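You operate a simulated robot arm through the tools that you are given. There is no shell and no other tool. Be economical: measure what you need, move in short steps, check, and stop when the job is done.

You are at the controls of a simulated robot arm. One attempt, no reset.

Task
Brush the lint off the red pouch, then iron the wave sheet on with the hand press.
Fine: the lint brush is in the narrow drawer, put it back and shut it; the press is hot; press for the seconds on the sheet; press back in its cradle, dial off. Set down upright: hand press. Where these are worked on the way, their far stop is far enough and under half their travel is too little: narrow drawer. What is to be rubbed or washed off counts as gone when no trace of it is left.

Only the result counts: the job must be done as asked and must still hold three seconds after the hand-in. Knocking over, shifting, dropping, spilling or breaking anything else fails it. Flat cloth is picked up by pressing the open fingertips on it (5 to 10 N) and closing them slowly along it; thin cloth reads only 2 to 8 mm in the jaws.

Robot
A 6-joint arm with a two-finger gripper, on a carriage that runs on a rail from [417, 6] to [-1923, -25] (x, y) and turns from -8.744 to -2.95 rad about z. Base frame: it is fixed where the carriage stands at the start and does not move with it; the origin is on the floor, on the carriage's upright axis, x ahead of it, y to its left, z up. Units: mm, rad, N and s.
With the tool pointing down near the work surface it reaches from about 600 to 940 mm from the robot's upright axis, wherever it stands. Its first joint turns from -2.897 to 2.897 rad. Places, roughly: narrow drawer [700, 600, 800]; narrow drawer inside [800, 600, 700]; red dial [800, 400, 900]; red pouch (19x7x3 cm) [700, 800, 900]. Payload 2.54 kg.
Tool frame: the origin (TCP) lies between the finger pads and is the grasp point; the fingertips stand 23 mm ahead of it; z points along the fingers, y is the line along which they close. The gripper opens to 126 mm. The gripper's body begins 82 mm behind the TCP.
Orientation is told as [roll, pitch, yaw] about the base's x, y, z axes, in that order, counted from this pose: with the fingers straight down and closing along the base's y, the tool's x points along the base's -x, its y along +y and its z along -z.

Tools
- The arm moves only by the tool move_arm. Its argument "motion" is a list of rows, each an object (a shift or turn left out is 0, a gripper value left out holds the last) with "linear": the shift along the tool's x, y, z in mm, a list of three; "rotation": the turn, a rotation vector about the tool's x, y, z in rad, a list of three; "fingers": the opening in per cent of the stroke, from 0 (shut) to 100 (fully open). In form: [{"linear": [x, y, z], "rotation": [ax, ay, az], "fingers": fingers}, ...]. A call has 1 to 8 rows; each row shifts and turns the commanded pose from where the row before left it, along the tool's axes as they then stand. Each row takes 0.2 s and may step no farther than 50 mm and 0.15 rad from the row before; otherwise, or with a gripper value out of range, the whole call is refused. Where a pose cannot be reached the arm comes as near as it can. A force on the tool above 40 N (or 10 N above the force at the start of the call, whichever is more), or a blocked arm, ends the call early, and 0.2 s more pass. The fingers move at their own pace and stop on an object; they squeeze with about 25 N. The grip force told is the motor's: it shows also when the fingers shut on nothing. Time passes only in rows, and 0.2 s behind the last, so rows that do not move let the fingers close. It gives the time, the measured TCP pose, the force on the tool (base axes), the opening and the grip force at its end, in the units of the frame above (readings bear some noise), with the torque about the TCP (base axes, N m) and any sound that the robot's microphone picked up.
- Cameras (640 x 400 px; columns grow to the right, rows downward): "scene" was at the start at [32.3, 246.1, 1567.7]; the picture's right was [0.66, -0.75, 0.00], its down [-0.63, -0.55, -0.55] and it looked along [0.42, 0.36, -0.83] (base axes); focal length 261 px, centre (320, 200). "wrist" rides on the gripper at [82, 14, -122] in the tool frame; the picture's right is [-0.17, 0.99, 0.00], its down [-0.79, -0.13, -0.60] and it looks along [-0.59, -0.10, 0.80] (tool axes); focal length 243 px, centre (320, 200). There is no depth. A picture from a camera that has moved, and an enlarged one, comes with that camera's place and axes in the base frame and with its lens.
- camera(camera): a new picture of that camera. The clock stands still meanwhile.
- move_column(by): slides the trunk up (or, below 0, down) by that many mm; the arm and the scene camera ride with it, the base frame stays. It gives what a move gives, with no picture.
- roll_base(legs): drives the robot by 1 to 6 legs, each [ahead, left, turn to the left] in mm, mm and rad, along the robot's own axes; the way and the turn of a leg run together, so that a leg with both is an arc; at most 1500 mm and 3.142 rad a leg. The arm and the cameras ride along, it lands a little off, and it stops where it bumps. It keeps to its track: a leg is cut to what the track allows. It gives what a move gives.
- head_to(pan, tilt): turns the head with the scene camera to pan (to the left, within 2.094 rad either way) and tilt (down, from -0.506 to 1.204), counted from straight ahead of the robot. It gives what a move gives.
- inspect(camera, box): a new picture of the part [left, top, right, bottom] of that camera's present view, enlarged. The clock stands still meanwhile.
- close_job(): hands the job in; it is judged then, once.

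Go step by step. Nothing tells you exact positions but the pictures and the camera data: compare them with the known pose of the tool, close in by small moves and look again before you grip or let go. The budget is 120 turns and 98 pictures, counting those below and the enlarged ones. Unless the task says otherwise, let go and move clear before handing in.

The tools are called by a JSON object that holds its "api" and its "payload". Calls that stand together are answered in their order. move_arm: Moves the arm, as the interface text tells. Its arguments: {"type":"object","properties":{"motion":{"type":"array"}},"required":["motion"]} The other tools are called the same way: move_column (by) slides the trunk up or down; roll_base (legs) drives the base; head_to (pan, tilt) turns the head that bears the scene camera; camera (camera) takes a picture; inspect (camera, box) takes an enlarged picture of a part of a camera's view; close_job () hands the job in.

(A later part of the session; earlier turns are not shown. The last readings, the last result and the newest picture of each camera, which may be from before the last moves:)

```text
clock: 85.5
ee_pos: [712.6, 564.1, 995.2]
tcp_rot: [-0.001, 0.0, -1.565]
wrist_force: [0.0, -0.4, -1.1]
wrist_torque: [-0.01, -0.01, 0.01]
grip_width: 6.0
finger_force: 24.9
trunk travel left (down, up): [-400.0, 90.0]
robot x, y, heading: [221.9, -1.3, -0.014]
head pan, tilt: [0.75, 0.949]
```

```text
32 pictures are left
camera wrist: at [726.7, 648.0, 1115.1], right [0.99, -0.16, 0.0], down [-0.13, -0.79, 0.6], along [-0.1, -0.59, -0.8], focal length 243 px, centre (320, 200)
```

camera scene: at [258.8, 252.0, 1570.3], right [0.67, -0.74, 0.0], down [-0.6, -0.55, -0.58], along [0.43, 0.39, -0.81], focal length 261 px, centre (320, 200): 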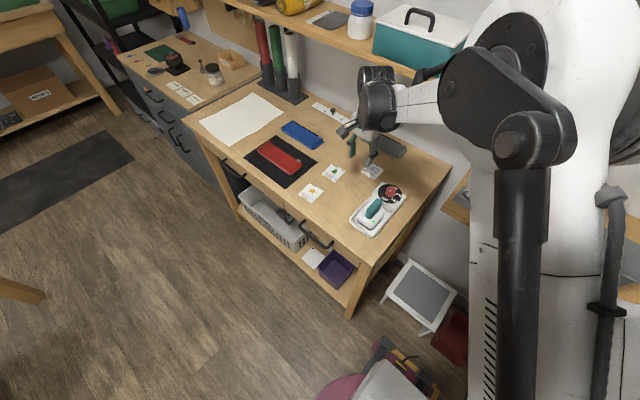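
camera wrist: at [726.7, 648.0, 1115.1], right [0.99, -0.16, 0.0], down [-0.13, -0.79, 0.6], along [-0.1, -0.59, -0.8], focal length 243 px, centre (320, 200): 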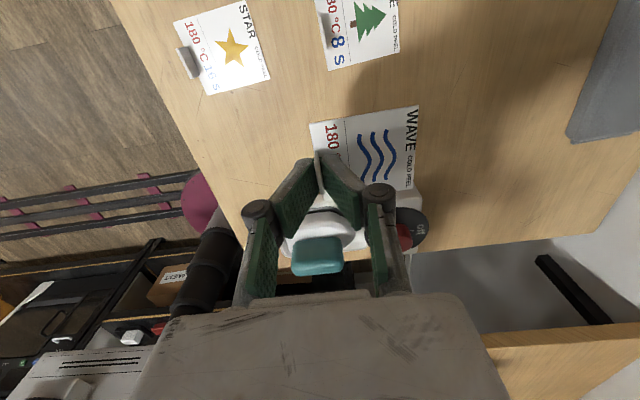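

The sheet is held flat. I'll move toward the pouch, then roll 100 mm forward.

{"api": "move_arm", "payload": {"motion": [{"linear": [25, -33, 0]}, {"linear": [25, -33, 0]}, {"linear": [26, -34, 0]}, {"linear": [0, 0, 0]}]}}

{"api": "roll_base", "payload": {"legs": [[105, 0, 0]]}}

{"api": "move_arm", "payload": {"motion": [{"linear": [40, -10, 0]}, {"linear": [40, -15, 0]}, {"linear": [40, -15, 0]}, {"linear": [40, -20, 0]}, {"linear": [0, 0, 0]}]}}

{"api": "camera", "payload": {"camera": "wrist"}}

```text
clock: 86.5
ee_pos: [614.4, 640.9, 992.9]
tcp_rot: [-0.002, -0.001, -1.565]
wrist_force: [-0.2, 0.1, -0.9]
wrist_torque: [-0.01, -0.02, 0.01]
grip_width: 6.2
finger_force: 24.5
trunk travel left (down, up): [-400.0, 90.0]
robot x, y, heading: [223.7, 1.9, -0.013]
head pan, tilt: [0.75, 0.949]
```

```text
clock: 87.7
ee_pos: [719.0, 642.6, 993.6]
tcp_rot: [-0.002, 0.0, -1.564]
wrist_force: [-0.7, 0.1, 0.0]
wrist_torque: [0.0, 0.05, -0.01]
grip_width: 5.8
finger_force: 25.4
trunk travel left (down, up): [-400.0, 90.0]
robot x, y, heading: [327.7, 3.9, -0.008]
head pan, tilt: [0.75, 0.949]
```

```text
clock: 88.9
ee_pos: [657.0, 803.3, 993.4]
tcp_rot: [-0.003, 0.001, -1.565]
wrist_force: [-0.7, 0.2, -0.7]
wrist_torque: [-0.05, -0.03, 0.0]
grip_width: 5.9
finger_force: 25.3
trunk travel left (down, up): [-400.0, 90.0]
robot x, y, heading: [324.6, 4.6, -0.011]
head pan, tilt: [0.75, 0.949]
```

```text
31 pictures are left
camera wrist: at [670.4, 886.1, 1114.5], right [0.99, -0.16, 0.0], down [-0.13, -0.79, 0.6], along [-0.1, -0.59, -0.8], focal length 243 px, centre (320, 200)
```

wrist: 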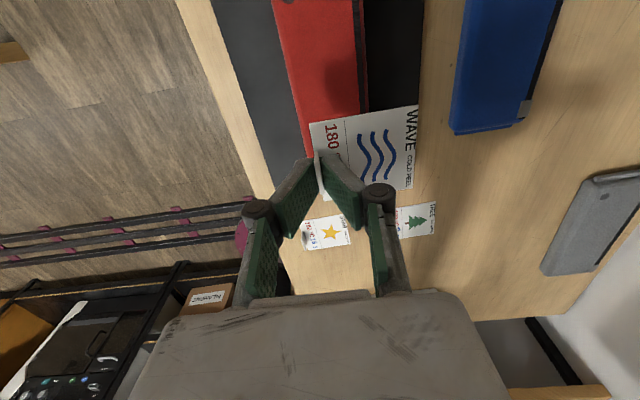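

Pouch spans x≈640–700 with centre near y≈830. I'll shift so the sheet is centred on it and descend.

{"api": "move_arm", "payload": {"motion": [{"linear": [14, -11, 0]}, {"linear": [13, -11, 10]}, {"linear": [0, 0, 30]}, {"linear": [0, 0, 20]}, {"linear": [0, 0, 0]}]}}

{"api": "camera", "payload": {"camera": "wrist"}}

```text
clock: 90.1
ee_pos: [634.4, 829.1, 935.0]
tcp_rot: [-0.002, 0.002, -1.563]
wrist_force: [-0.3, -0.1, -0.5]
wrist_torque: [-0.01, 0.01, 0.02]
grip_width: 6.0
finger_force: 25.7
trunk travel left (down, up): [-400.0, 90.0]
robot x, y, heading: [325.6, 4.6, -0.009]
head pan, tilt: [0.75, 0.949]
```

```text
30 pictures are left
camera wrist: at [647.5, 911.6, 1055.6], right [0.99, -0.16, 0.0], down [-0.13, -0.79, 0.6], along [-0.1, -0.59, -0.8], focal length 243 px, centre (320, 200)
```

wrist: 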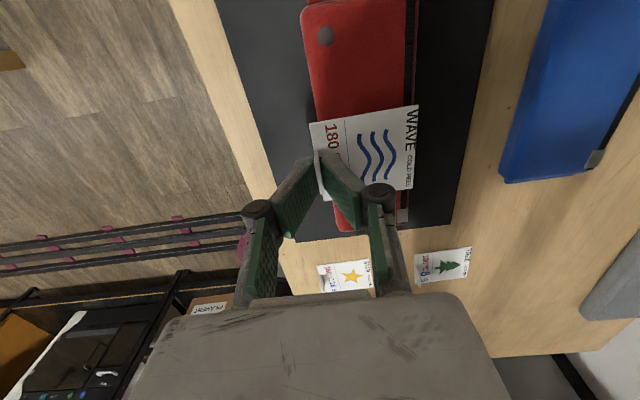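

Aligned well: the sheet spans the pouch width. Lowering to contact.

{"api": "move_arm", "payload": {"motion": [{"linear": [0, 1, 8]}, {"linear": [0, 0, 4]}, {"linear": [0, 0, 3]}, {"linear": [0, 0, 3]}, {"linear": [0, 0, 0]}]}}

```text
clock: 91.3
ee_pos: [635.4, 828.9, 917.9]
tcp_rot: [0.0, 0.0, -1.565]
wrist_force: [1.0, 0.3, 0.3]
wrist_torque: [-0.02, 0.01, 0.03]
grip_width: 6.1
finger_force: 25.2
trunk travel left (down, up): [-400.0, 90.0]
robot x, y, heading: [328.1, 5.2, -0.011]
head pan, tilt: [0.75, 0.949]
```

{"api": "move_arm", "payload": {"motion": [{"linear": [0, 0, 2]}, {"linear": [0, 0, 2]}, {"linear": [0, 0, 1.5]}, {"linear": [0, 0, 1.5]}, {"linear": [0, 0, 0]}]}}

{"api": "camera", "payload": {"camera": "wrist"}}

```text
clock: 92.5
ee_pos: [636.2, 828.4, 912.2]
tcp_rot: [-0.002, 0.001, -1.564]
wrist_force: [-0.2, 0.9, 13.5]
wrist_torque: [0.01, -0.01, 0.01]
grip_width: 6.1
finger_force: 25.3
trunk travel left (down, up): [-400.0, 90.0]
robot x, y, heading: [328.7, -0.7, -0.01]
head pan, tilt: [0.75, 0.949]
```

```text
29 pictures are left
camera wrist: at [648.8, 911.3, 1033.2], right [0.99, -0.16, 0.0], down [-0.13, -0.79, 0.6], along [-0.1, -0.59, -0.8], focal length 243 px, centre (320, 200)
```

wrist: 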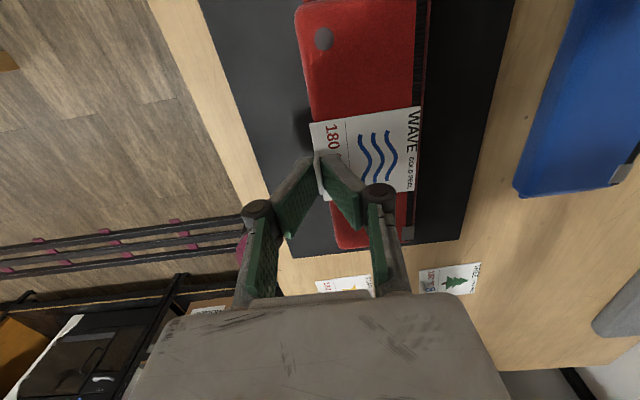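

Contact. The sheet sits squarely on the pouch. I'll open slightly and lift.

{"api": "move_arm", "payload": {"motion": [{"linear": [0, 0, -1]}, {"fingers": 8}, {"fingers": 22}, {"linear": [0, 0, -5]}, {"linear": [0, 0, -25]}, {"linear": [0, 0, -40]}, {"linear": [-40, 0, -20]}, {"linear": [-45, 0, 0]}]}}

{"api": "camera", "payload": {"camera": "wrist"}}

```text
clock: 94.3
ee_pos: [637.0, 744.5, 998.7]
tcp_rot: [-0.001, 0.002, -1.567]
wrist_force: [0.2, -0.1, 0.5]
wrist_torque: [0.03, -0.02, 0.01]
grip_width: 27.6
finger_force: 0.1
trunk travel left (down, up): [-400.0, 90.0]
robot x, y, heading: [325.0, 5.9, -0.008]
head pan, tilt: [0.75, 0.949]
```

```text
28 pictures are left
camera wrist: at [650.2, 827.2, 1120.0], right [0.99, -0.16, 0.0], down [-0.13, -0.79, 0.6], along [-0.1, -0.59, -0.8], focal length 243 px, centre (320, 200)
```

wrist: 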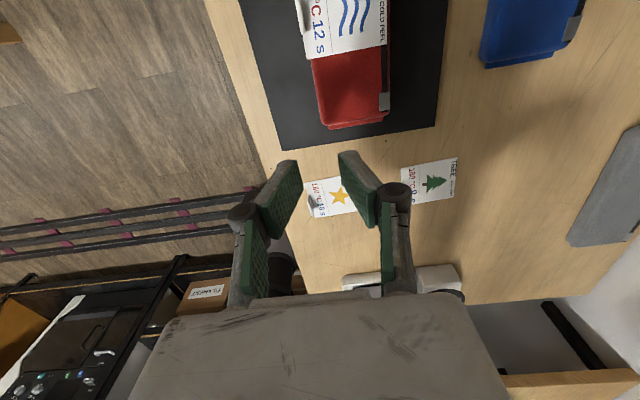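

The sheet is in place. Next the press: I'll roll back 175 mm and move above the cradle, turning to yaw 0.

{"api": "roll_base", "payload": {"legs": [[-175, 0, 0]]}}

{"api": "move_arm", "payload": {"motion": [{"linear": [-36, 25, -3]}, {"linear": [-36, 25, -3]}, {"linear": [-36, 25, -3]}, {"linear": [-36, 25, -3]}, {"linear": [-36, 25, -3]}, {"linear": [-36, 25, -3]}, {"linear": [-30, 12, 0]}, {"rotation": [0, 0, -0.15]}]}}

{"api": "move_arm", "payload": {"motion": [{"rotation": [0, 0, -0.15]}, {"rotation": [0, 0, -0.15]}, {"rotation": [0, 0, -0.15]}, {"rotation": [0, 0, -0.15]}, {"rotation": [0, 0, -0.15]}, {"rotation": [0, 0, -0.15]}, {"rotation": [0, 0, -0.15]}, {"rotation": [0, 0, -0.15]}]}}

{"api": "move_arm", "payload": {"motion": [{"rotation": [0, 0, -0.15], "fingers": 60}, {"rotation": [0, 0, -0.071]}, {"linear": [0, 0, 0]}]}}

{"api": "camera", "payload": {"camera": "wrist"}}

```text
clock: 95.8
ee_pos: [458.5, 742.3, 998.9]
tcp_rot: [-0.002, 0.001, -1.561]
wrist_force: [-0.5, 0.0, 0.3]
wrist_torque: [0.02, -0.02, -0.01]
grip_width: 27.6
finger_force: 0.0
trunk travel left (down, up): [-400.0, 90.0]
robot x, y, heading: [150.7, 4.6, -0.003]
head pan, tilt: [0.75, 0.949]
```

```text
clock: 97.6
ee_pos: [624.0, 497.9, 1015.9]
tcp_rot: [-0.003, 0.002, -1.412]
wrist_force: [1.1, 0.0, 1.5]
wrist_torque: [0.01, 0.01, -0.01]
grip_width: 27.8
finger_force: 0.1
trunk travel left (down, up): [-400.0, 90.0]
robot x, y, heading: [152.0, 4.8, -0.009]
head pan, tilt: [0.75, 0.949]
```

```text
clock: 99.4
ee_pos: [622.4, 499.5, 1016.4]
tcp_rot: [0.001, 0.002, -0.211]
wrist_force: [0.4, 0.1, -0.2]
wrist_torque: [0.01, -0.03, 0.01]
grip_width: 27.9
finger_force: 0.1
trunk travel left (down, up): [-400.0, 90.0]
robot x, y, heading: [151.0, 1.9, -0.011]
head pan, tilt: [0.75, 0.949]
```

```text
clock: 100.2
ee_pos: [622.3, 499.7, 1015.3]
tcp_rot: [-0.002, 0.001, 0.009]
wrist_force: [-0.8, 0.8, -0.2]
wrist_torque: [0.01, 0.01, -0.05]
grip_width: 75.7
finger_force: 0.1
trunk travel left (down, up): [-400.0, 90.0]
robot x, y, heading: [152.3, 5.2, -0.01]
head pan, tilt: [0.75, 0.949]
```

```text
27 pictures are left
camera wrist: at [539.9, 513.1, 1137.2], right [0.16, 0.99, 0.0], down [0.79, -0.13, 0.6], along [0.59, -0.09, -0.8], focal length 243 px, centre (320, 200)
```

wrist: 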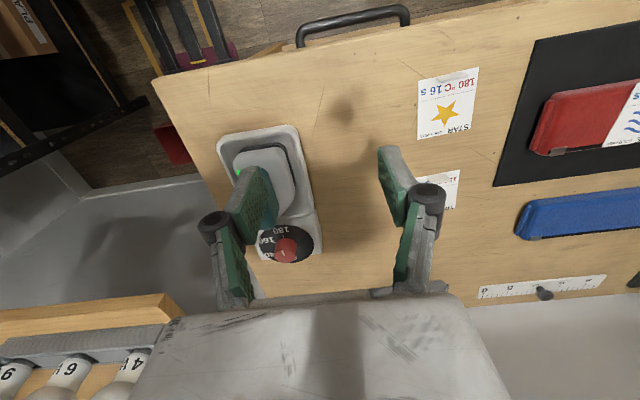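

The press is at about (668, 431). I'll move above it for a clear look.

{"api": "move_arm", "payload": {"motion": [{"linear": [-10, -34, 0]}, {"linear": [-10, -34, 0], "rotation": [0, 0, 0.009]}, {"linear": [0, 0, 0]}]}}

{"api": "camera", "payload": {"camera": "wrist"}}

```text
clock: 101.0
ee_pos: [641.9, 429.3, 1016.3]
tcp_rot: [0.001, 0.001, -0.004]
wrist_force: [0.4, -0.6, -0.4]
wrist_torque: [-0.03, -0.01, 0.01]
grip_width: 75.5
finger_force: 0.1
trunk travel left (down, up): [-400.0, 90.0]
robot x, y, heading: [153.3, 1.5, -0.008]
head pan, tilt: [0.75, 0.949]
```

```text
26 pictures are left
camera wrist: at [559.7, 445.5, 1137.6], right [0.17, 0.99, 0.0], down [0.79, -0.13, 0.6], along [0.59, -0.1, -0.8], focal length 243 px, centre (320, 200)
```

wrist: 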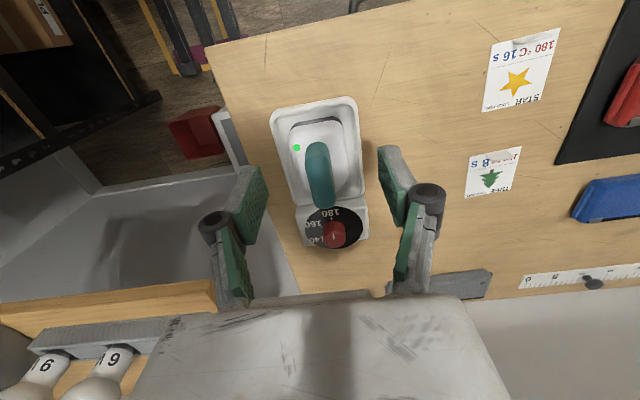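

{"api": "inspect", "payload": {"camera": "wrist", "box": [250, 80, 390, 260]}}

```text
2.22 times, centred on (320, 170) of wrist
camera zoom: at [559.7, 445.5, 1137.6], right [0.17, 0.99, 0.0], down [0.79, -0.13, 0.6], along [0.59, -0.1, -0.8], focal length 539 px, centre (320, 267)
```

zoom: 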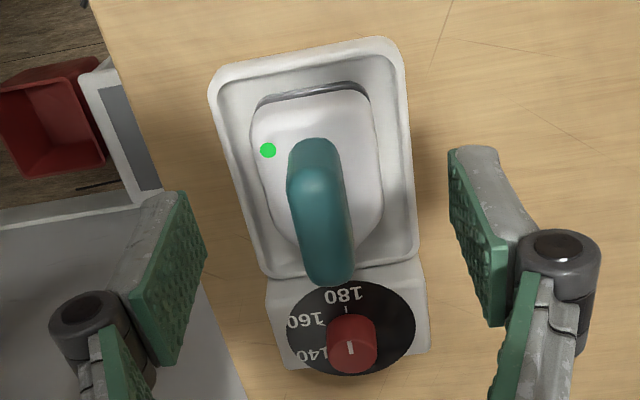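

The handle's centre is near (680, 426), running along x. I'll align over it and descend partway.

{"api": "move_arm", "payload": {"motion": [{"linear": [-19, -2, 0], "fingers": 48}, {"linear": [-19, -1, 10]}, {"linear": [0, 0, 25]}, {"linear": [0, 0, 20]}, {"linear": [0, 0, 0]}]}}

{"api": "camera", "payload": {"camera": "wrist"}}

```text
clock: 102.2
ee_pos: [682.2, 428.0, 959.5]
tcp_rot: [0.001, 0.001, -0.001]
wrist_force: [0.4, 1.0, -0.3]
wrist_torque: [0.0, 0.01, 0.02]
grip_width: 60.6
finger_force: 0.1
trunk travel left (down, up): [-400.0, 90.0]
robot x, y, heading: [150.9, 1.3, -0.01]
head pan, tilt: [0.75, 0.949]
```

```text
24 pictures are left
camera wrist: at [599.0, 442.3, 1080.9], right [0.17, 0.99, 0.0], down [0.79, -0.13, 0.6], along [0.59, -0.1, -0.8], focal length 243 px, centre (320, 200)
```

wrist: 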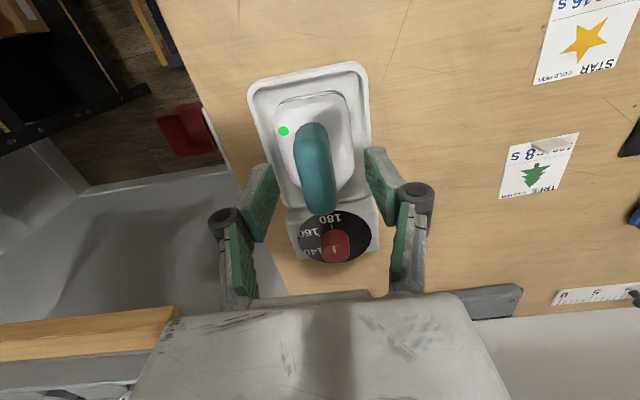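

{"api": "move_arm", "payload": {"motion": [{"linear": [0, -3, 10]}, {"linear": [0, 0, 8]}, {"linear": [0, 0, 5]}, {"linear": [0, 0, 0]}]}}

{"api": "inspect", "payload": {"camera": "wrist", "box": [220, 60, 440, 260]}}

```text
clock: 103.2
ee_pos: [680.9, 425.6, 936.4]
tcp_rot: [0.001, 0.002, -0.001]
wrist_force: [0.5, -0.8, 0.7]
wrist_torque: [0.02, -0.04, -0.02]
grip_width: 60.1
finger_force: 0.0
trunk travel left (down, up): [-400.0, 90.0]
robot x, y, heading: [148.6, 1.2, -0.008]
head pan, tilt: [0.75, 0.949]
```

```text
2.00 times, centred on (330, 160) of wrist
camera zoom: at [598.1, 440.1, 1057.9], right [0.17, 0.99, 0.0], down [0.79, -0.13, 0.6], along [0.59, -0.1, -0.8], focal length 485 px, centre (300, 280)
```

zoom: 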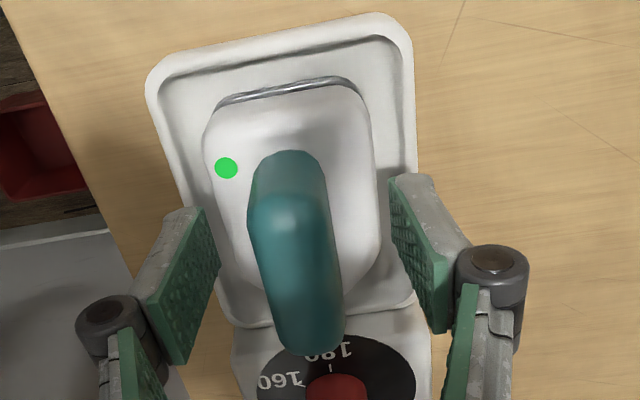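

{"api": "move_arm", "payload": {"motion": [{"linear": [0, -2, 5]}, {"linear": [0, 0, 4]}, {"linear": [0, 0, 3]}, {"linear": [0, 0, 3]}, {"linear": [0, 0, 0]}]}}

{"api": "inspect", "payload": {"camera": "wrist", "box": [220, 60, 440, 260]}}

```text
clock: 104.4
ee_pos: [680.7, 423.9, 922.5]
tcp_rot: [0.001, 0.003, -0.001]
wrist_force: [0.0, 1.0, 0.0]
wrist_torque: [0.03, 0.01, 0.01]
grip_width: 61.3
finger_force: 0.1
trunk travel left (down, up): [-400.0, 90.0]
robot x, y, heading: [150.7, 2.4, -0.012]
head pan, tilt: [0.75, 0.949]
```

```text
2.00 times, centred on (330, 160) of wrist
camera zoom: at [598.2, 438.0, 1043.9], right [0.17, 0.99, 0.0], down [0.79, -0.13, 0.6], along [0.59, -0.1, -0.8], focal length 485 px, centre (300, 280)
```

zoom: 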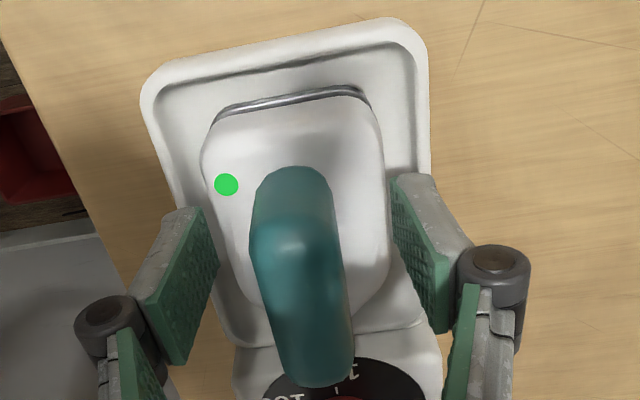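

The handle spans roughly z 891–941, so the grasp height is good. I'll close on it.

{"api": "move_arm", "payload": {"motion": [{"linear": [0, 0, 2], "fingers": 30}, {"fingers": 0}, {"linear": [0, 0, 0]}, {"linear": [0, 0, 0]}]}}

{"api": "move_arm", "payload": {"motion": [{"linear": [0, 0, -3]}, {"linear": [0, 0, -4]}, {"linear": [0, 0, -5]}, {"linear": [0, 0, -8]}, {"linear": [0, 0, -15]}, {"linear": [0, 0, -25]}, {"linear": [0, 0, -30]}, {"linear": [0, 0, 0]}]}}

{"api": "camera", "payload": {"camera": "wrist"}}

```text
clock: 105.2
ee_pos: [681.3, 422.6, 922.3]
tcp_rot: [0.001, -0.001, -0.003]
wrist_force: [-1.8, -0.6, 23.8]
wrist_torque: [-0.33, 0.29, 0.01]
grip_width: 59.6
finger_force: 25.2
trunk travel left (down, up): [-400.0, 90.0]
robot x, y, heading: [151.3, 0.0, -0.01]
head pan, tilt: [0.75, 0.949]
stopped in row 3: the force on the tool passed its limit at 42 N (the readings are from after the stop); the commanded pose is now the measured one
```

```text
clock: 107.0
ee_pos: [682.3, 422.9, 1008.3]
tcp_rot: [0.002, 0.003, -0.003]
wrist_force: [0.5, 0.2, -3.2]
wrist_torque: [-0.03, -0.01, 0.0]
grip_width: 59.6
finger_force: 25.2
trunk travel left (down, up): [-400.0, 90.0]
robot x, y, heading: [148.5, 0.3, -0.015]
head pan, tilt: [0.75, 0.949]
```

```text
21 pictures are left
camera wrist: at [600.3, 438.3, 1129.9], right [0.17, 0.99, 0.0], down [0.79, -0.14, 0.6], along [0.59, -0.1, -0.8], focal length 243 px, centre (320, 200)
```

wrist: 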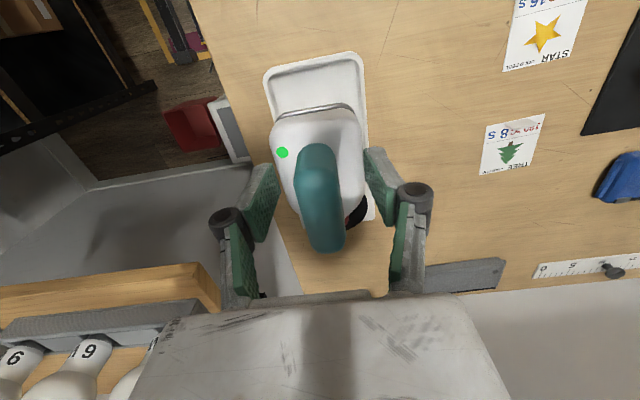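

The fingers took the press by its body, not the handle. I'll put it straight back into the cradle and regrip higher, on the handle.

{"api": "move_arm", "payload": {"motion": [{"linear": [0, 0, 30]}, {"linear": [0, 0, 30]}, {"linear": [0, 0, 14]}, {"linear": [0, 0, 5]}, {"linear": [0, 0, 3]}, {"linear": [0, 0, 2]}, {"linear": [0, 0, 0]}]}}

```text
clock: 108.6
ee_pos: [681.4, 423.7, 927.4]
tcp_rot: [0.003, 0.003, -0.001]
wrist_force: [0.3, 0.7, -3.6]
wrist_torque: [-0.01, 0.05, 0.01]
grip_width: 59.1
finger_force: 24.9
trunk travel left (down, up): [-400.0, 90.0]
robot x, y, heading: [150.2, 1.7, -0.01]
head pan, tilt: [0.75, 0.949]
```

{"api": "move_arm", "payload": {"motion": [{"linear": [0, 0, 2]}, {"linear": [0, 0, 2]}, {"linear": [0, 0, 1]}, {"linear": [0, 0, 0]}]}}

```text
clock: 109.6
ee_pos: [681.3, 423.6, 922.4]
tcp_rot: [0.001, -0.001, -0.003]
wrist_force: [1.9, 1.5, 4.0]
wrist_torque: [-0.09, -0.3, 0.1]
grip_width: 59.2
finger_force: 24.8
trunk travel left (down, up): [-400.0, 90.0]
robot x, y, heading: [153.8, 2.3, -0.011]
head pan, tilt: [0.75, 0.949]
```

Touching down in the cradle. Releasing, rising about 13 mm, then narrowing onto the handle.

{"api": "move_arm", "payload": {"motion": [{"linear": [0, 0, 0], "fingers": 56}, {"linear": [0, 0, 0]}, {"linear": [0, 0, -7]}, {"linear": [0, -1, -6]}, {"linear": [0, 0, 0], "fingers": 35}, {"linear": [0, 0, 0]}]}}

{"api": "camera", "payload": {"camera": "wrist"}}

```text
clock: 111.0
ee_pos: [681.1, 422.6, 935.5]
tcp_rot: [0.002, 0.002, -0.002]
wrist_force: [0.0, -0.5, 0.1]
wrist_torque: [-0.02, -0.01, -0.03]
grip_width: 43.7
finger_force: 0.2
trunk travel left (down, up): [-400.0, 90.0]
robot x, y, heading: [149.1, 1.6, -0.01]
head pan, tilt: [0.75, 0.949]
```

```text
20 pictures are left
camera wrist: at [598.5, 437.2, 1056.7], right [0.17, 0.99, 0.0], down [0.79, -0.14, 0.6], along [0.59, -0.1, -0.8], focal length 243 px, centre (320, 200)
```

wrist: 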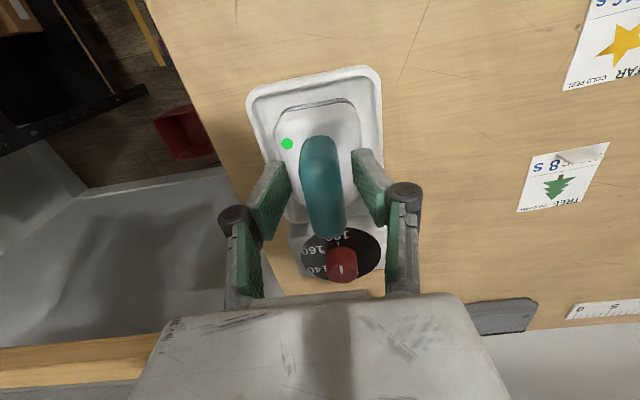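

The handle is centred between the fingers. Closing.

{"api": "move_arm", "payload": {"motion": [{"linear": [0, 0, 2], "fingers": 20}, {"fingers": 0}, {"linear": [0, 0, 0]}, {"linear": [0, 0, 0]}]}}

```text
clock: 112.0
ee_pos: [681.5, 423.0, 933.6]
tcp_rot: [0.002, 0.001, -0.002]
wrist_force: [2.1, 3.4, 12.1]
wrist_torque: [0.09, 0.16, -0.02]
grip_width: 24.8
finger_force: 24.6
trunk travel left (down, up): [-400.0, 90.0]
robot x, y, heading: [149.5, 2.4, -0.01]
head pan, tilt: [0.75, 0.949]
```

The handle is gripped at 25 mm. I'll lift the press and carry it, in stages, toward the pouch.

{"api": "move_arm", "payload": {"motion": [{"linear": [0, 0, -4]}, {"linear": [0, 0, -6]}, {"linear": [0, 0, -20]}, {"linear": [0, 0, -35]}, {"linear": [0, 0, -25]}, {"linear": [15, 35, 0]}, {"linear": [20, 40, 0]}, {"linear": [0, 0, 0]}]}}

{"api": "camera", "payload": {"camera": "wrist"}}

```text
clock: 113.8
ee_pos: [644.8, 497.3, 1023.6]
tcp_rot: [0.002, 0.003, 0.0]
wrist_force: [0.1, 0.0, -3.2]
wrist_torque: [-0.04, 0.02, -0.01]
grip_width: 24.6
finger_force: 24.9
trunk travel left (down, up): [-400.0, 90.0]
robot x, y, heading: [152.2, 1.7, -0.013]
head pan, tilt: [0.75, 0.949]
```

```text
19 pictures are left
camera wrist: at [563.0, 511.7, 1146.3], right [0.17, 0.99, 0.0], down [0.79, -0.14, 0.6], along [0.59, -0.1, -0.8], focal length 243 px, centre (320, 200)
```

wrist: 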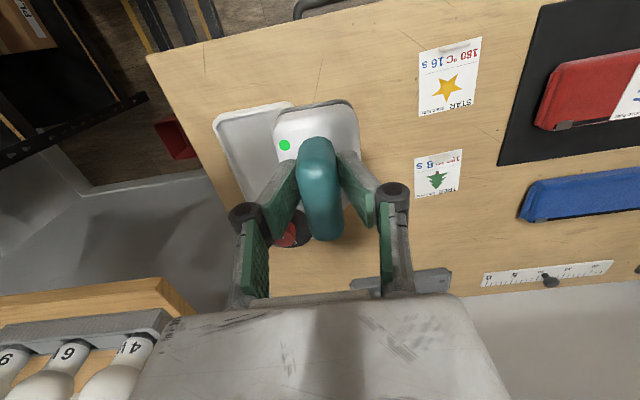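

Press held well. I'll turn it 90° so that its narrow side lies along x and stays clear of the tab, then roll forward.

{"api": "move_arm", "payload": {"motion": [{"linear": [20, 30, 0], "rotation": [0, 0, 0.15]}, {"rotation": [0, 0, 0.15]}, {"rotation": [0, 0, 0.15]}, {"rotation": [0, 0, 0.15]}, {"rotation": [0, 0, 0.15]}, {"rotation": [0, 0, 0.15]}, {"rotation": [0, 0, 0.15]}, {"rotation": [0, 0, 0.15]}]}}

{"api": "move_arm", "payload": {"motion": [{"rotation": [0, 0, 0.15]}, {"rotation": [0, 0, 0.15]}, {"rotation": [0, 0, 0.071]}, {"linear": [40, 0, 0]}, {"linear": [40, -20, 0]}, {"linear": [40, -20, 0]}, {"linear": [30, 0, 0]}, {"linear": [0, 0, 0]}]}}

{"api": "roll_base", "payload": {"legs": [[170, 0, 0]]}}

{"api": "camera", "payload": {"camera": "wrist"}}

```text
clock: 115.6
ee_pos: [627.2, 527.4, 1022.4]
tcp_rot: [0.001, 0.001, -1.205]
wrist_force: [0.5, 0.6, -3.4]
wrist_torque: [0.03, 0.02, 0.0]
grip_width: 24.9
finger_force: 25.2
trunk travel left (down, up): [-400.0, 90.0]
robot x, y, heading: [150.7, 1.5, -0.009]
head pan, tilt: [0.75, 0.949]
```

```text
clock: 117.4
ee_pos: [588.3, 680.4, 1021.1]
tcp_rot: [-0.001, 0.001, -1.574]
wrist_force: [0.7, 0.2, -4.8]
wrist_torque: [-0.01, 0.0, -0.01]
grip_width: 24.8
finger_force: 25.1
trunk travel left (down, up): [-400.0, 90.0]
robot x, y, heading: [153.2, 5.0, -0.012]
head pan, tilt: [0.75, 0.949]
```

```text
clock: 118.8
ee_pos: [755.6, 682.2, 1020.7]
tcp_rot: [-0.001, 0.002, -1.571]
wrist_force: [0.1, -0.6, -4.4]
wrist_torque: [0.02, 0.0, 0.03]
grip_width: 24.7
finger_force: 25.0
trunk travel left (down, up): [-400.0, 90.0]
robot x, y, heading: [320.7, 8.7, -0.002]
head pan, tilt: [0.75, 0.949]
```

```text
18 pictures are left
camera wrist: at [769.6, 765.0, 1142.8], right [0.99, -0.16, 0.0], down [-0.13, -0.79, 0.6], along [-0.1, -0.59, -0.8], focal length 243 px, centre (320, 200)
```

wrist: 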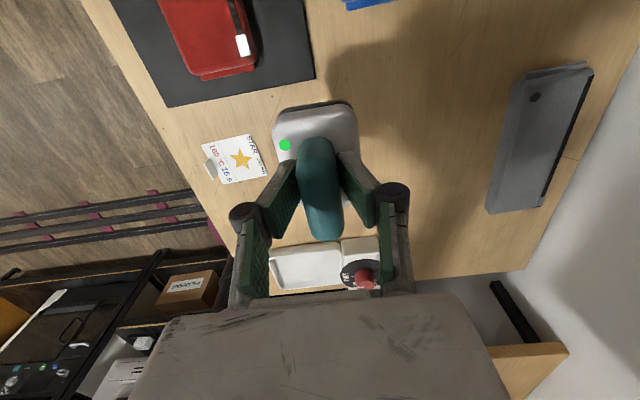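

Moving above the sheet and partway down to verify alignment.

{"api": "move_arm", "payload": {"motion": [{"linear": [36, -21, 0]}, {"linear": [36, -21, 0]}, {"linear": [36, -21, 0]}, {"linear": [35, -21, 0]}, {"linear": [0, 0, 25]}, {"linear": [0, 0, 18]}, {"linear": [0, 0, 0]}]}}

{"api": "camera", "payload": {"camera": "wrist"}}

{"api": "camera", "payload": {"camera": "scene"}}

```text
clock: 120.4
ee_pos: [672.3, 825.3, 978.5]
tcp_rot: [-0.003, 0.002, -1.569]
wrist_force: [0.1, -0.6, -3.0]
wrist_torque: [0.02, 0.02, 0.03]
grip_width: 24.7
finger_force: 25.2
trunk travel left (down, up): [-400.0, 90.0]
robot x, y, heading: [317.1, 0.4, -0.006]
head pan, tilt: [0.75, 0.949]
```

```text
17 pictures are left
camera wrist: at [686.4, 909.0, 1099.5], right [0.99, -0.16, 0.0], down [-0.13, -0.79, 0.6], along [-0.1, -0.59, -0.8], focal length 243 px, centre (320, 200)
```

wrist: 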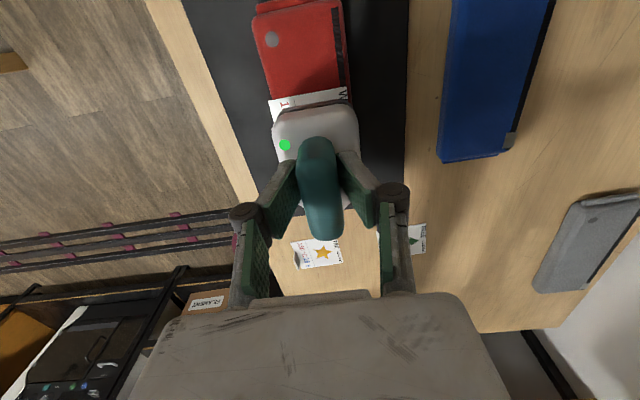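

```text
16 pictures are left
camera scene: at [354.2, 253.9, 1570.3], right [0.68, -0.74, 0.0], down [-0.6, -0.55, -0.58], along [0.43, 0.39, -0.81], focal length 261 px, centre (320, 200)
```

scene: 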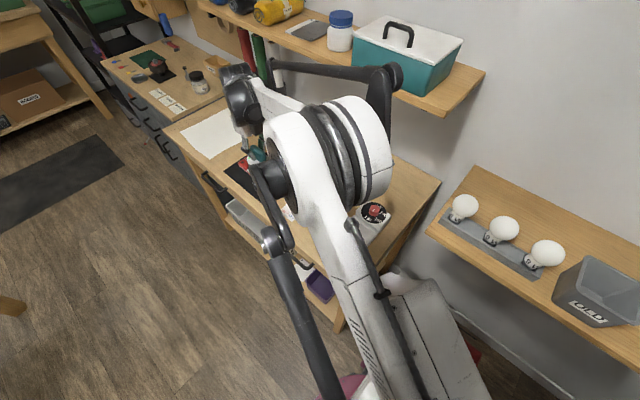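

Alignment good: sheet spans x 635–702, centre y≈829, and the press is over it clear of the tab. Lowering to just above contact.

{"api": "move_arm", "payload": {"motion": [{"linear": [0, 0, 6]}, {"linear": [0, 0, 5]}, {"linear": [0, 0, 4]}, {"linear": [0, 0, 0]}]}}

```text
clock: 121.4
ee_pos: [672.4, 826.2, 963.8]
tcp_rot: [-0.003, 0.002, -1.571]
wrist_force: [-0.3, -0.6, -3.4]
wrist_torque: [0.04, 0.03, -0.04]
grip_width: 25.0
finger_force: 24.5
trunk travel left (down, up): [-400.0, 90.0]
robot x, y, heading: [323.1, 7.9, -0.003]
head pan, tilt: [0.75, 0.949]
```

{"api": "move_arm", "payload": {"motion": [{"linear": [0, 0, 4]}, {"linear": [0, 0, 3]}, {"linear": [0, 0, 0]}]}}

```text
clock: 122.2
ee_pos: [671.6, 825.9, 955.3]
tcp_rot: [-0.003, 0.002, -1.571]
wrist_force: [0.1, 0.4, -3.5]
wrist_torque: [0.02, -0.02, -0.01]
grip_width: 25.1
finger_force: 25.3
trunk travel left (down, up): [-400.0, 90.0]
robot x, y, heading: [319.0, 5.0, -0.006]
head pan, tilt: [0.75, 0.949]
```

{"api": "move_arm", "payload": {"motion": [{"linear": [0, 0, 2]}, {"linear": [0, 0, 0]}]}}

```text
clock: 122.8
ee_pos: [672.4, 826.3, 954.0]
tcp_rot: [-0.002, 0.002, -1.571]
wrist_force: [0.1, -0.1, -2.5]
wrist_torque: [0.05, -0.04, -0.01]
grip_width: 25.0
finger_force: 25.1
trunk travel left (down, up): [-400.0, 90.0]
robot x, y, heading: [322.7, 1.7, -0.013]
head pan, tilt: [0.75, 0.949]
```

{"api": "move_arm", "payload": {"motion": [{"linear": [0, 0, 2]}]}}

```text
clock: 123.2
ee_pos: [671.4, 825.0, 953.6]
tcp_rot: [0.0, 0.002, -1.569]
wrist_force: [0.3, -0.2, 7.2]
wrist_torque: [0.05, -0.05, 0.0]
grip_width: 24.7
finger_force: 25.2
trunk travel left (down, up): [-400.0, 90.0]
robot x, y, heading: [321.0, 2.3, -0.007]
head pan, tilt: [0.75, 0.949]
```

Contact at about t=123.1. I'll press a little firmer and hold.

{"api": "move_arm", "payload": {"motion": [{"linear": [0, 0, 1.5]}, {}, {}, {}, {}, {}, {}, {}]}}

```text
clock: 125.0
ee_pos: [672.4, 824.1, 952.4]
tcp_rot: [0.002, 0.003, -1.572]
wrist_force: [0.9, -0.7, 21.4]
wrist_torque: [-0.13, -0.02, 0.03]
grip_width: 25.1
finger_force: 24.9
trunk travel left (down, up): [-400.0, 90.0]
robot x, y, heading: [319.3, 5.1, -0.006]
head pan, tilt: [0.75, 0.949]
```

{"api": "move_arm", "payload": {"motion": [{}, {}, {}, {}, {}, {}, {}, {}]}}

{"api": "move_arm", "payload": {"motion": [{}, {}, {}, {}, {}, {}, {}, {}]}}

{"api": "move_arm", "payload": {"motion": [{}, {}, {}, {}, {}, {}, {}, {}]}}

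{"api": "move_arm", "payload": {"motion": [{}, {}, {}, {}, {}, {}, {}, {}]}}

```text
clock: 126.8
ee_pos: [671.7, 824.4, 952.6]
tcp_rot: [0.001, 0.003, -1.571]
wrist_force: [0.6, 0.3, 20.0]
wrist_torque: [-0.05, 0.0, -0.03]
grip_width: 24.9
finger_force: 25.2
trunk travel left (down, up): [-400.0, 90.0]
robot x, y, heading: [318.0, 3.3, -0.005]
head pan, tilt: [0.75, 0.949]
```

```text
clock: 128.6
ee_pos: [672.0, 824.3, 953.0]
tcp_rot: [0.0, 0.002, -1.572]
wrist_force: [-0.4, 1.0, 18.5]
wrist_torque: [-0.05, -0.01, 0.03]
grip_width: 24.8
finger_force: 24.8
trunk travel left (down, up): [-400.0, 90.0]
robot x, y, heading: [320.0, 5.6, -0.01]
head pan, tilt: [0.75, 0.949]
```

```text
clock: 130.4
ee_pos: [670.8, 824.7, 951.9]
tcp_rot: [-0.001, 0.002, -1.57]
wrist_force: [0.6, -0.2, 18.1]
wrist_torque: [-0.04, -0.02, 0.0]
grip_width: 25.0
finger_force: 25.2
trunk travel left (down, up): [-400.0, 90.0]
robot x, y, heading: [320.6, 3.6, -0.01]
head pan, tilt: [0.75, 0.949]
```

```text
clock: 132.2
ee_pos: [672.1, 825.7, 952.4]
tcp_rot: [0.0, 0.002, -1.57]
wrist_force: [-0.2, 0.0, 17.3]
wrist_torque: [-0.06, 0.0, 0.0]
grip_width: 25.0
finger_force: 24.7
trunk travel left (down, up): [-400.0, 90.0]
robot x, y, heading: [320.3, 7.1, -0.003]
head pan, tilt: [0.75, 0.949]
```

{"api": "move_arm", "payload": {"motion": [{}, {}, {}, {}, {}, {}, {}, {}]}}

{"api": "move_arm", "payload": {"motion": [{}, {}, {}, {}, {}, {"linear": [0, 0, -6]}, {"linear": [0, 0, -15]}, {"linear": [0, 0, -25]}]}}

{"api": "camera", "payload": {"camera": "wrist"}}

```text
clock: 134.0
ee_pos: [671.9, 824.3, 952.0]
tcp_rot: [0.0, 0.002, -1.571]
wrist_force: [0.3, 0.8, 16.2]
wrist_torque: [-0.05, -0.02, 0.03]
grip_width: 24.7
finger_force: 25.2
trunk travel left (down, up): [-400.0, 90.0]
robot x, y, heading: [319.1, 2.0, -0.008]
head pan, tilt: [0.75, 0.949]
```

```text
clock: 135.8
ee_pos: [670.6, 825.7, 999.3]
tcp_rot: [-0.001, 0.002, -1.57]
wrist_force: [0.4, -1.2, -3.8]
wrist_torque: [0.0, -0.01, 0.0]
grip_width: 24.8
finger_force: 25.4
trunk travel left (down, up): [-400.0, 90.0]
robot x, y, heading: [321.2, 1.6, -0.008]
head pan, tilt: [0.75, 0.949]
```

```text
15 pictures are left
camera wrist: at [683.8, 907.8, 1118.8], right [0.99, -0.16, 0.0], down [-0.13, -0.79, 0.6], along [-0.1, -0.59, -0.8], focal length 243 px, centre (320, 200)
```

wrist: 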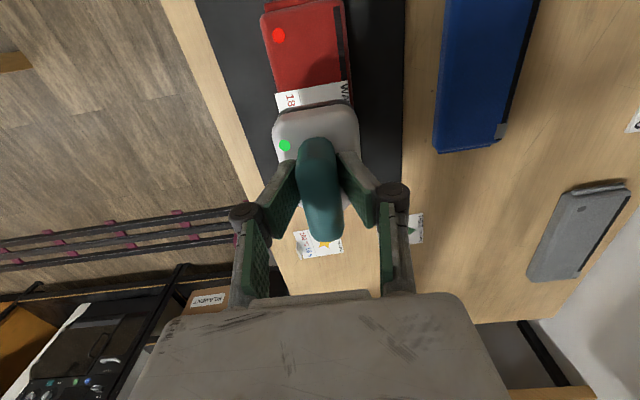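

After 12 s, the pouch's dot has turned red (hot indicator), and the sheet says "cold peel". First I'll return the press: retrace toward the cradle.

{"api": "move_arm", "payload": {"motion": [{"linear": [0, 0, -24]}, {"linear": [-36, 21, 0]}, {"linear": [-36, 21, 0]}, {"linear": [-36, 21, 0]}, {"linear": [-35, 21, 0]}, {"linear": [0, 0, 0]}]}}

{"api": "roll_base", "payload": {"legs": [[-170, 0, 0]]}}

{"api": "move_arm", "payload": {"motion": [{"linear": [-40, 10, 0]}, {"linear": [-40, 10, 0]}, {"linear": [-40, 10, 0]}, {"linear": [-30, 10, 0]}, {"rotation": [0, 0, -0.15]}, {"rotation": [0, 0, -0.15]}, {"rotation": [0, 0, -0.15]}, {"rotation": [0, 0, -0.15]}]}}

{"api": "move_arm", "payload": {"motion": [{"rotation": [0, 0, -0.15]}, {"rotation": [0, 0, -0.15]}, {"rotation": [0, 0, -0.15]}, {"rotation": [0, 0, -0.15]}, {"rotation": [0, 0, -0.15]}, {"rotation": [0, 0, -0.15]}, {"rotation": [0, 0, -0.071]}, {"linear": [0, 0, 0]}]}}

```text
clock: 137.2
ee_pos: [754.3, 682.6, 1018.3]
tcp_rot: [-0.001, 0.001, -1.569]
wrist_force: [0.5, -0.2, -3.7]
wrist_torque: [0.03, -0.01, -0.04]
grip_width: 24.7
finger_force: 25.2
trunk travel left (down, up): [-400.0, 90.0]
robot x, y, heading: [319.3, 8.1, -0.008]
head pan, tilt: [0.75, 0.949]
```

```text
clock: 138.7
ee_pos: [582.8, 680.9, 1018.9]
tcp_rot: [0.0, 0.002, -1.57]
wrist_force: [-0.8, -0.1, -2.6]
wrist_torque: [0.02, 0.0, -0.01]
grip_width: 24.6
finger_force: 25.1
trunk travel left (down, up): [-400.0, 90.0]
robot x, y, heading: [150.3, 2.0, -0.013]
head pan, tilt: [0.75, 0.949]
```

```text
clock: 140.5
ee_pos: [622.9, 530.5, 1017.1]
tcp_rot: [0.0, 0.003, -0.968]
wrist_force: [0.6, 0.6, -3.4]
wrist_torque: [0.0, 0.06, 0.0]
grip_width: 24.9
finger_force: 24.8
trunk travel left (down, up): [-400.0, 90.0]
robot x, y, heading: [147.3, 2.8, -0.007]
head pan, tilt: [0.75, 0.949]
```

```text
clock: 142.3
ee_pos: [623.4, 530.2, 1019.2]
tcp_rot: [0.001, 0.002, 0.003]
wrist_force: [-0.6, 0.3, -3.7]
wrist_torque: [0.01, 0.02, -0.01]
grip_width: 25.1
finger_force: 24.6
trunk travel left (down, up): [-400.0, 90.0]
robot x, y, heading: [148.3, 4.8, -0.012]
head pan, tilt: [0.75, 0.949]
```

{"api": "move_arm", "payload": {"motion": [{"linear": [-19.4, -35.7, 0]}, {"linear": [-19.4, -35.7, 0]}, {"linear": [-19.4, -35.8, 0]}, {"linear": [0, 0, 30]}, {"linear": [0, 0, 25]}, {"linear": [0, 0, 0]}, {"linear": [0, 0, 0]}]}}

{"api": "inspect", "payload": {"camera": "wrist", "box": [220, 60, 440, 260]}}

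```text
clock: 143.9
ee_pos: [681.3, 421.9, 961.7]
tcp_rot: [0.002, 0.0, -0.001]
wrist_force: [0.8, -0.1, -2.6]
wrist_torque: [0.03, 0.01, 0.0]
grip_width: 24.9
finger_force: 25.0
trunk travel left (down, up): [-400.0, 90.0]
robot x, y, heading: [146.5, 0.6, -0.011]
head pan, tilt: [0.75, 0.949]
```

```text
2.00 times, centred on (330, 160) of wrist
camera zoom: at [599.2, 437.1, 1082.7], right [0.17, 0.99, 0.0], down [0.79, -0.13, 0.6], along [0.59, -0.1, -0.8], focal length 485 px, centre (300, 280)
```

zoom: 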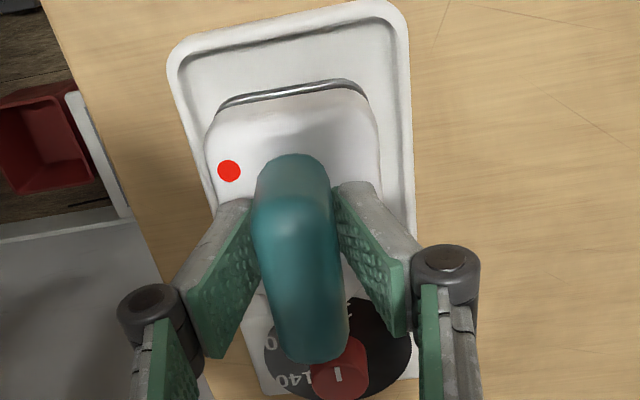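

Lined up with the recess. Lowering gently into the cradle.

{"api": "move_arm", "payload": {"motion": [{"linear": [0, 0.5, 10]}, {"linear": [0, 0, 8]}, {"linear": [0, 0, 5]}, {"linear": [0, 0, 2]}, {"linear": [0, 0, 0]}]}}

{"api": "move_arm", "payload": {"motion": [{"linear": [0, 0, 1.5]}, {"linear": [0, 0, 1.5]}, {"linear": [0, 0, 0]}]}}

```text
clock: 145.1
ee_pos: [682.8, 424.9, 938.0]
tcp_rot: [0.001, 0.001, 0.001]
wrist_force: [0.5, -0.7, -4.1]
wrist_torque: [0.0, 0.03, -0.01]
grip_width: 25.1
finger_force: 25.5
trunk travel left (down, up): [-400.0, 90.0]
robot x, y, heading: [146.6, -1.1, -0.006]
head pan, tilt: [0.75, 0.949]
```

```text
clock: 145.9
ee_pos: [682.0, 424.4, 935.0]
tcp_rot: [0.003, 0.002, -0.001]
wrist_force: [-0.4, 0.2, -3.8]
wrist_torque: [-0.03, 0.01, 0.01]
grip_width: 25.0
finger_force: 24.8
trunk travel left (down, up): [-400.0, 90.0]
robot x, y, heading: [148.3, 1.7, -0.011]
head pan, tilt: [0.75, 0.949]
```

{"api": "move_arm", "payload": {"motion": [{"linear": [0, 0, 1]}, {"linear": [0, 0, 1]}, {"linear": [0, 0, 0.5]}, {"linear": [0, 0, 0]}]}}

```text
clock: 146.9
ee_pos: [682.9, 423.8, 932.8]
tcp_rot: [0.003, 0.003, 0.0]
wrist_force: [0.1, -0.9, -3.1]
wrist_torque: [0.01, 0.03, -0.01]
grip_width: 24.8
finger_force: 25.0
trunk travel left (down, up): [-400.0, 90.0]
robot x, y, heading: [148.5, 2.9, -0.005]
head pan, tilt: [0.75, 0.949]
```

{"api": "move_arm", "payload": {"motion": [{"linear": [0, 0, 1]}, {"linear": [0, 0, 1]}, {"linear": [0, 0, 0]}]}}

```text
clock: 147.7
ee_pos: [682.4, 424.2, 933.0]
tcp_rot: [0.003, 0.001, 0.002]
wrist_force: [6.9, 5.2, 19.8]
wrist_torque: [0.1, -0.16, -0.01]
grip_width: 25.0
finger_force: 24.9
trunk travel left (down, up): [-400.0, 90.0]
robot x, y, heading: [150.6, 4.5, -0.008]
head pan, tilt: [0.75, 0.949]
```

Seated. Releasing and rising clear.

{"api": "move_arm", "payload": {"motion": [{"linear": [0, 0, -1.5]}, {"fingers": 10}, {"fingers": 40}, {"linear": [0, 0, 0]}, {"linear": [0, 0, -20]}, {"linear": [0, 0, -40]}, {"linear": [0, 0, -20]}, {"linear": [0, 0, 0]}]}}

{"api": "camera", "payload": {"camera": "wrist"}}

{"api": "inspect", "payload": {"camera": "wrist", "box": [230, 100, 420, 270]}}

```text
clock: 149.5
ee_pos: [681.4, 425.0, 1013.0]
tcp_rot: [0.003, 0.001, -0.001]
wrist_force: [-0.4, -0.6, 0.5]
wrist_torque: [-0.01, -0.02, -0.03]
grip_width: 50.2
finger_force: 0.1
trunk travel left (down, up): [-400.0, 90.0]
robot x, y, heading: [150.2, 4.2, -0.011]
head pan, tilt: [0.75, 0.949]
```

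```text
13 pictures are left
camera wrist: at [599.7, 439.2, 1133.7], right [0.17, 0.99, 0.0], down [0.79, -0.13, 0.6], along [0.59, -0.1, -0.8], focal length 243 px, centre (320, 200)
```

wrist: 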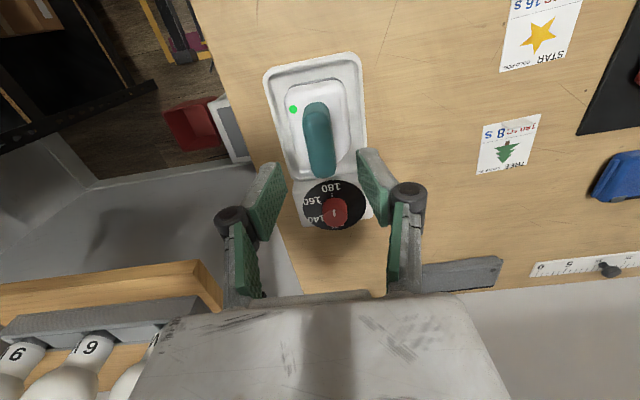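

```text
2.35 times, centred on (325, 185) of wrist
camera zoom: at [599.7, 439.2, 1133.7], right [0.17, 0.99, 0.0], down [0.79, -0.13, 0.6], along [0.59, -0.1, -0.8], focal length 571 px, centre (308, 235)
```

zoom: 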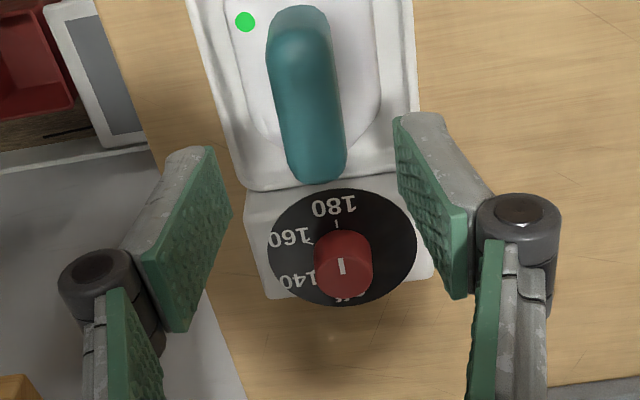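

The press is seated with a green LED. The dial needs a 180° counter-clockwise turn, from 180 through 160 and 140 to off. The knob is at about (780, 426, 920), so I'll move above it and pre-turn the gripper to yaw −1.57.

{"api": "move_arm", "payload": {"motion": [{"linear": [-33, 0, 0], "rotation": [0, 0, 0.15]}, {"rotation": [0, 0, 0.15]}, {"rotation": [0, 0, 0.15]}, {"rotation": [0, 0, 0.15]}, {"rotation": [0, 0, 0.15]}, {"rotation": [0, 0, 0.15]}, {"rotation": [0, 0, 0.15]}, {"rotation": [0, 0, 0.15]}]}}

{"api": "move_arm", "payload": {"motion": [{"rotation": [0, 0, 0.15]}, {"rotation": [0, 0, 0.15]}, {"rotation": [0, 0, 0.071]}, {"linear": [0, 33, 0]}, {"linear": [0, 33, 0]}, {"linear": [0, 0, 40]}, {"linear": [0, 0, 0]}]}}

{"api": "camera", "payload": {"camera": "wrist"}}

```text
clock: 151.3
ee_pos: [715.6, 424.2, 1013.5]
tcp_rot: [0.0, 0.001, -1.202]
wrist_force: [0.6, 0.9, 0.6]
wrist_torque: [-0.05, -0.01, 0.02]
grip_width: 50.4
finger_force: 0.1
trunk travel left (down, up): [-400.0, 90.0]
robot x, y, heading: [148.0, 4.6, -0.012]
head pan, tilt: [0.75, 0.949]
```

```text
clock: 152.9
ee_pos: [783.4, 423.9, 973.0]
tcp_rot: [-0.003, 0.001, -1.571]
wrist_force: [0.2, 0.4, -0.6]
wrist_torque: [0.02, 0.04, 0.03]
grip_width: 50.1
finger_force: 0.0
trunk travel left (down, up): [-400.0, 90.0]
robot x, y, heading: [146.9, -1.7, -0.013]
head pan, tilt: [0.75, 0.949]
```

```text
11 pictures are left
camera wrist: at [796.2, 507.1, 1093.5], right [0.99, -0.17, 0.0], down [-0.13, -0.79, 0.6], along [-0.1, -0.59, -0.8], focal length 243 px, centre (320, 200)
```

wrist: 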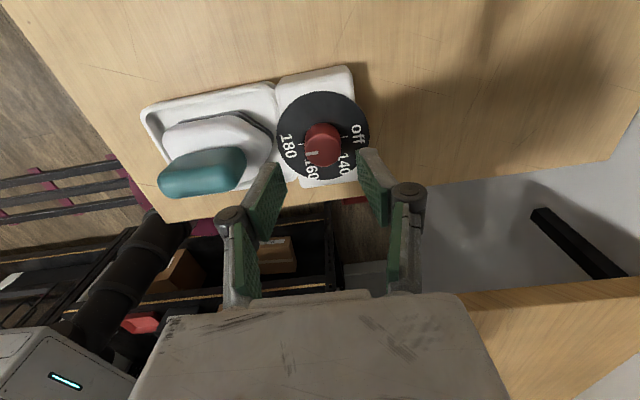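

Knob is centred under the gripper. Descending around it.

{"api": "move_arm", "payload": {"motion": [{"linear": [2, 0, 20], "fingers": 38}, {"linear": [0, 0, 18]}, {"linear": [0, 0, 8]}, {"linear": [0, 0, 4]}, {"linear": [0, 0, 0]}]}}

{"api": "inspect", "payload": {"camera": "wrist", "box": [220, 80, 420, 240]}}

```text
clock: 154.1
ee_pos: [780.9, 426.5, 922.5]
tcp_rot: [0.001, 0.002, -1.571]
wrist_force: [1.3, -0.2, 7.6]
wrist_torque: [-0.01, -0.28, 0.0]
grip_width: 50.0
finger_force: 0.9
trunk travel left (down, up): [-400.0, 90.0]
robot x, y, heading: [147.7, -3.7, -0.013]
head pan, tilt: [0.75, 0.949]
```

```text
2.50 times, centred on (320, 160) of wrist
camera zoom: at [794.4, 508.7, 1044.4], right [0.99, -0.17, 0.0], down [-0.13, -0.79, 0.6], along [-0.1, -0.59, -0.8], focal length 606 px, centre (320, 300)
```

zoom: 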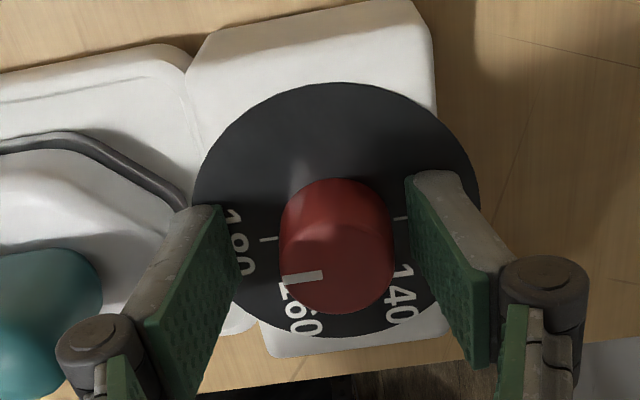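

The tips just touch the dial plate. Rising 2 mm, then gripping the knob and beginning the turn.

{"api": "move_arm", "payload": {"motion": [{"linear": [0, 0, -2.5]}, {"fingers": 15}, {"fingers": 0}, {}, {}]}}

{"api": "move_arm", "payload": {"motion": [{"rotation": [0, 0, -0.15]}, {"rotation": [0, 0, -0.15]}, {"rotation": [0, 0, -0.15]}, {"rotation": [0, 0, -0.15]}, {"rotation": [0, 0, -0.15]}, {"rotation": [0, 0, -0.15]}, {"rotation": [0, 0, -0.15]}, {"rotation": [0, 0, -0.15]}]}}

```text
clock: 155.3
ee_pos: [784.9, 425.4, 923.8]
tcp_rot: [0.002, 0.001, -1.573]
wrist_force: [7.0, 4.9, -8.1]
wrist_torque: [-0.32, -0.49, 0.0]
grip_width: 30.6
finger_force: 45.1
trunk travel left (down, up): [-400.0, 90.0]
robot x, y, heading: [152.8, 2.7, -0.01]
head pan, tilt: [0.75, 0.949]
stopped in row 5: the force on the tool passed its limit at 41 N (the readings are from after the stop); the commanded pose is now the measured one
```

```text
clock: 157.1
ee_pos: [785.0, 424.6, 922.8]
tcp_rot: [0.0, 0.0, -0.373]
wrist_force: [10.6, -3.8, -24.5]
wrist_torque: [0.09, 0.14, 0.0]
grip_width: 30.4
finger_force: 44.9
trunk travel left (down, up): [-400.0, 90.0]
robot x, y, heading: [145.7, 2.7, -0.01]
head pan, tilt: [0.75, 0.949]
```

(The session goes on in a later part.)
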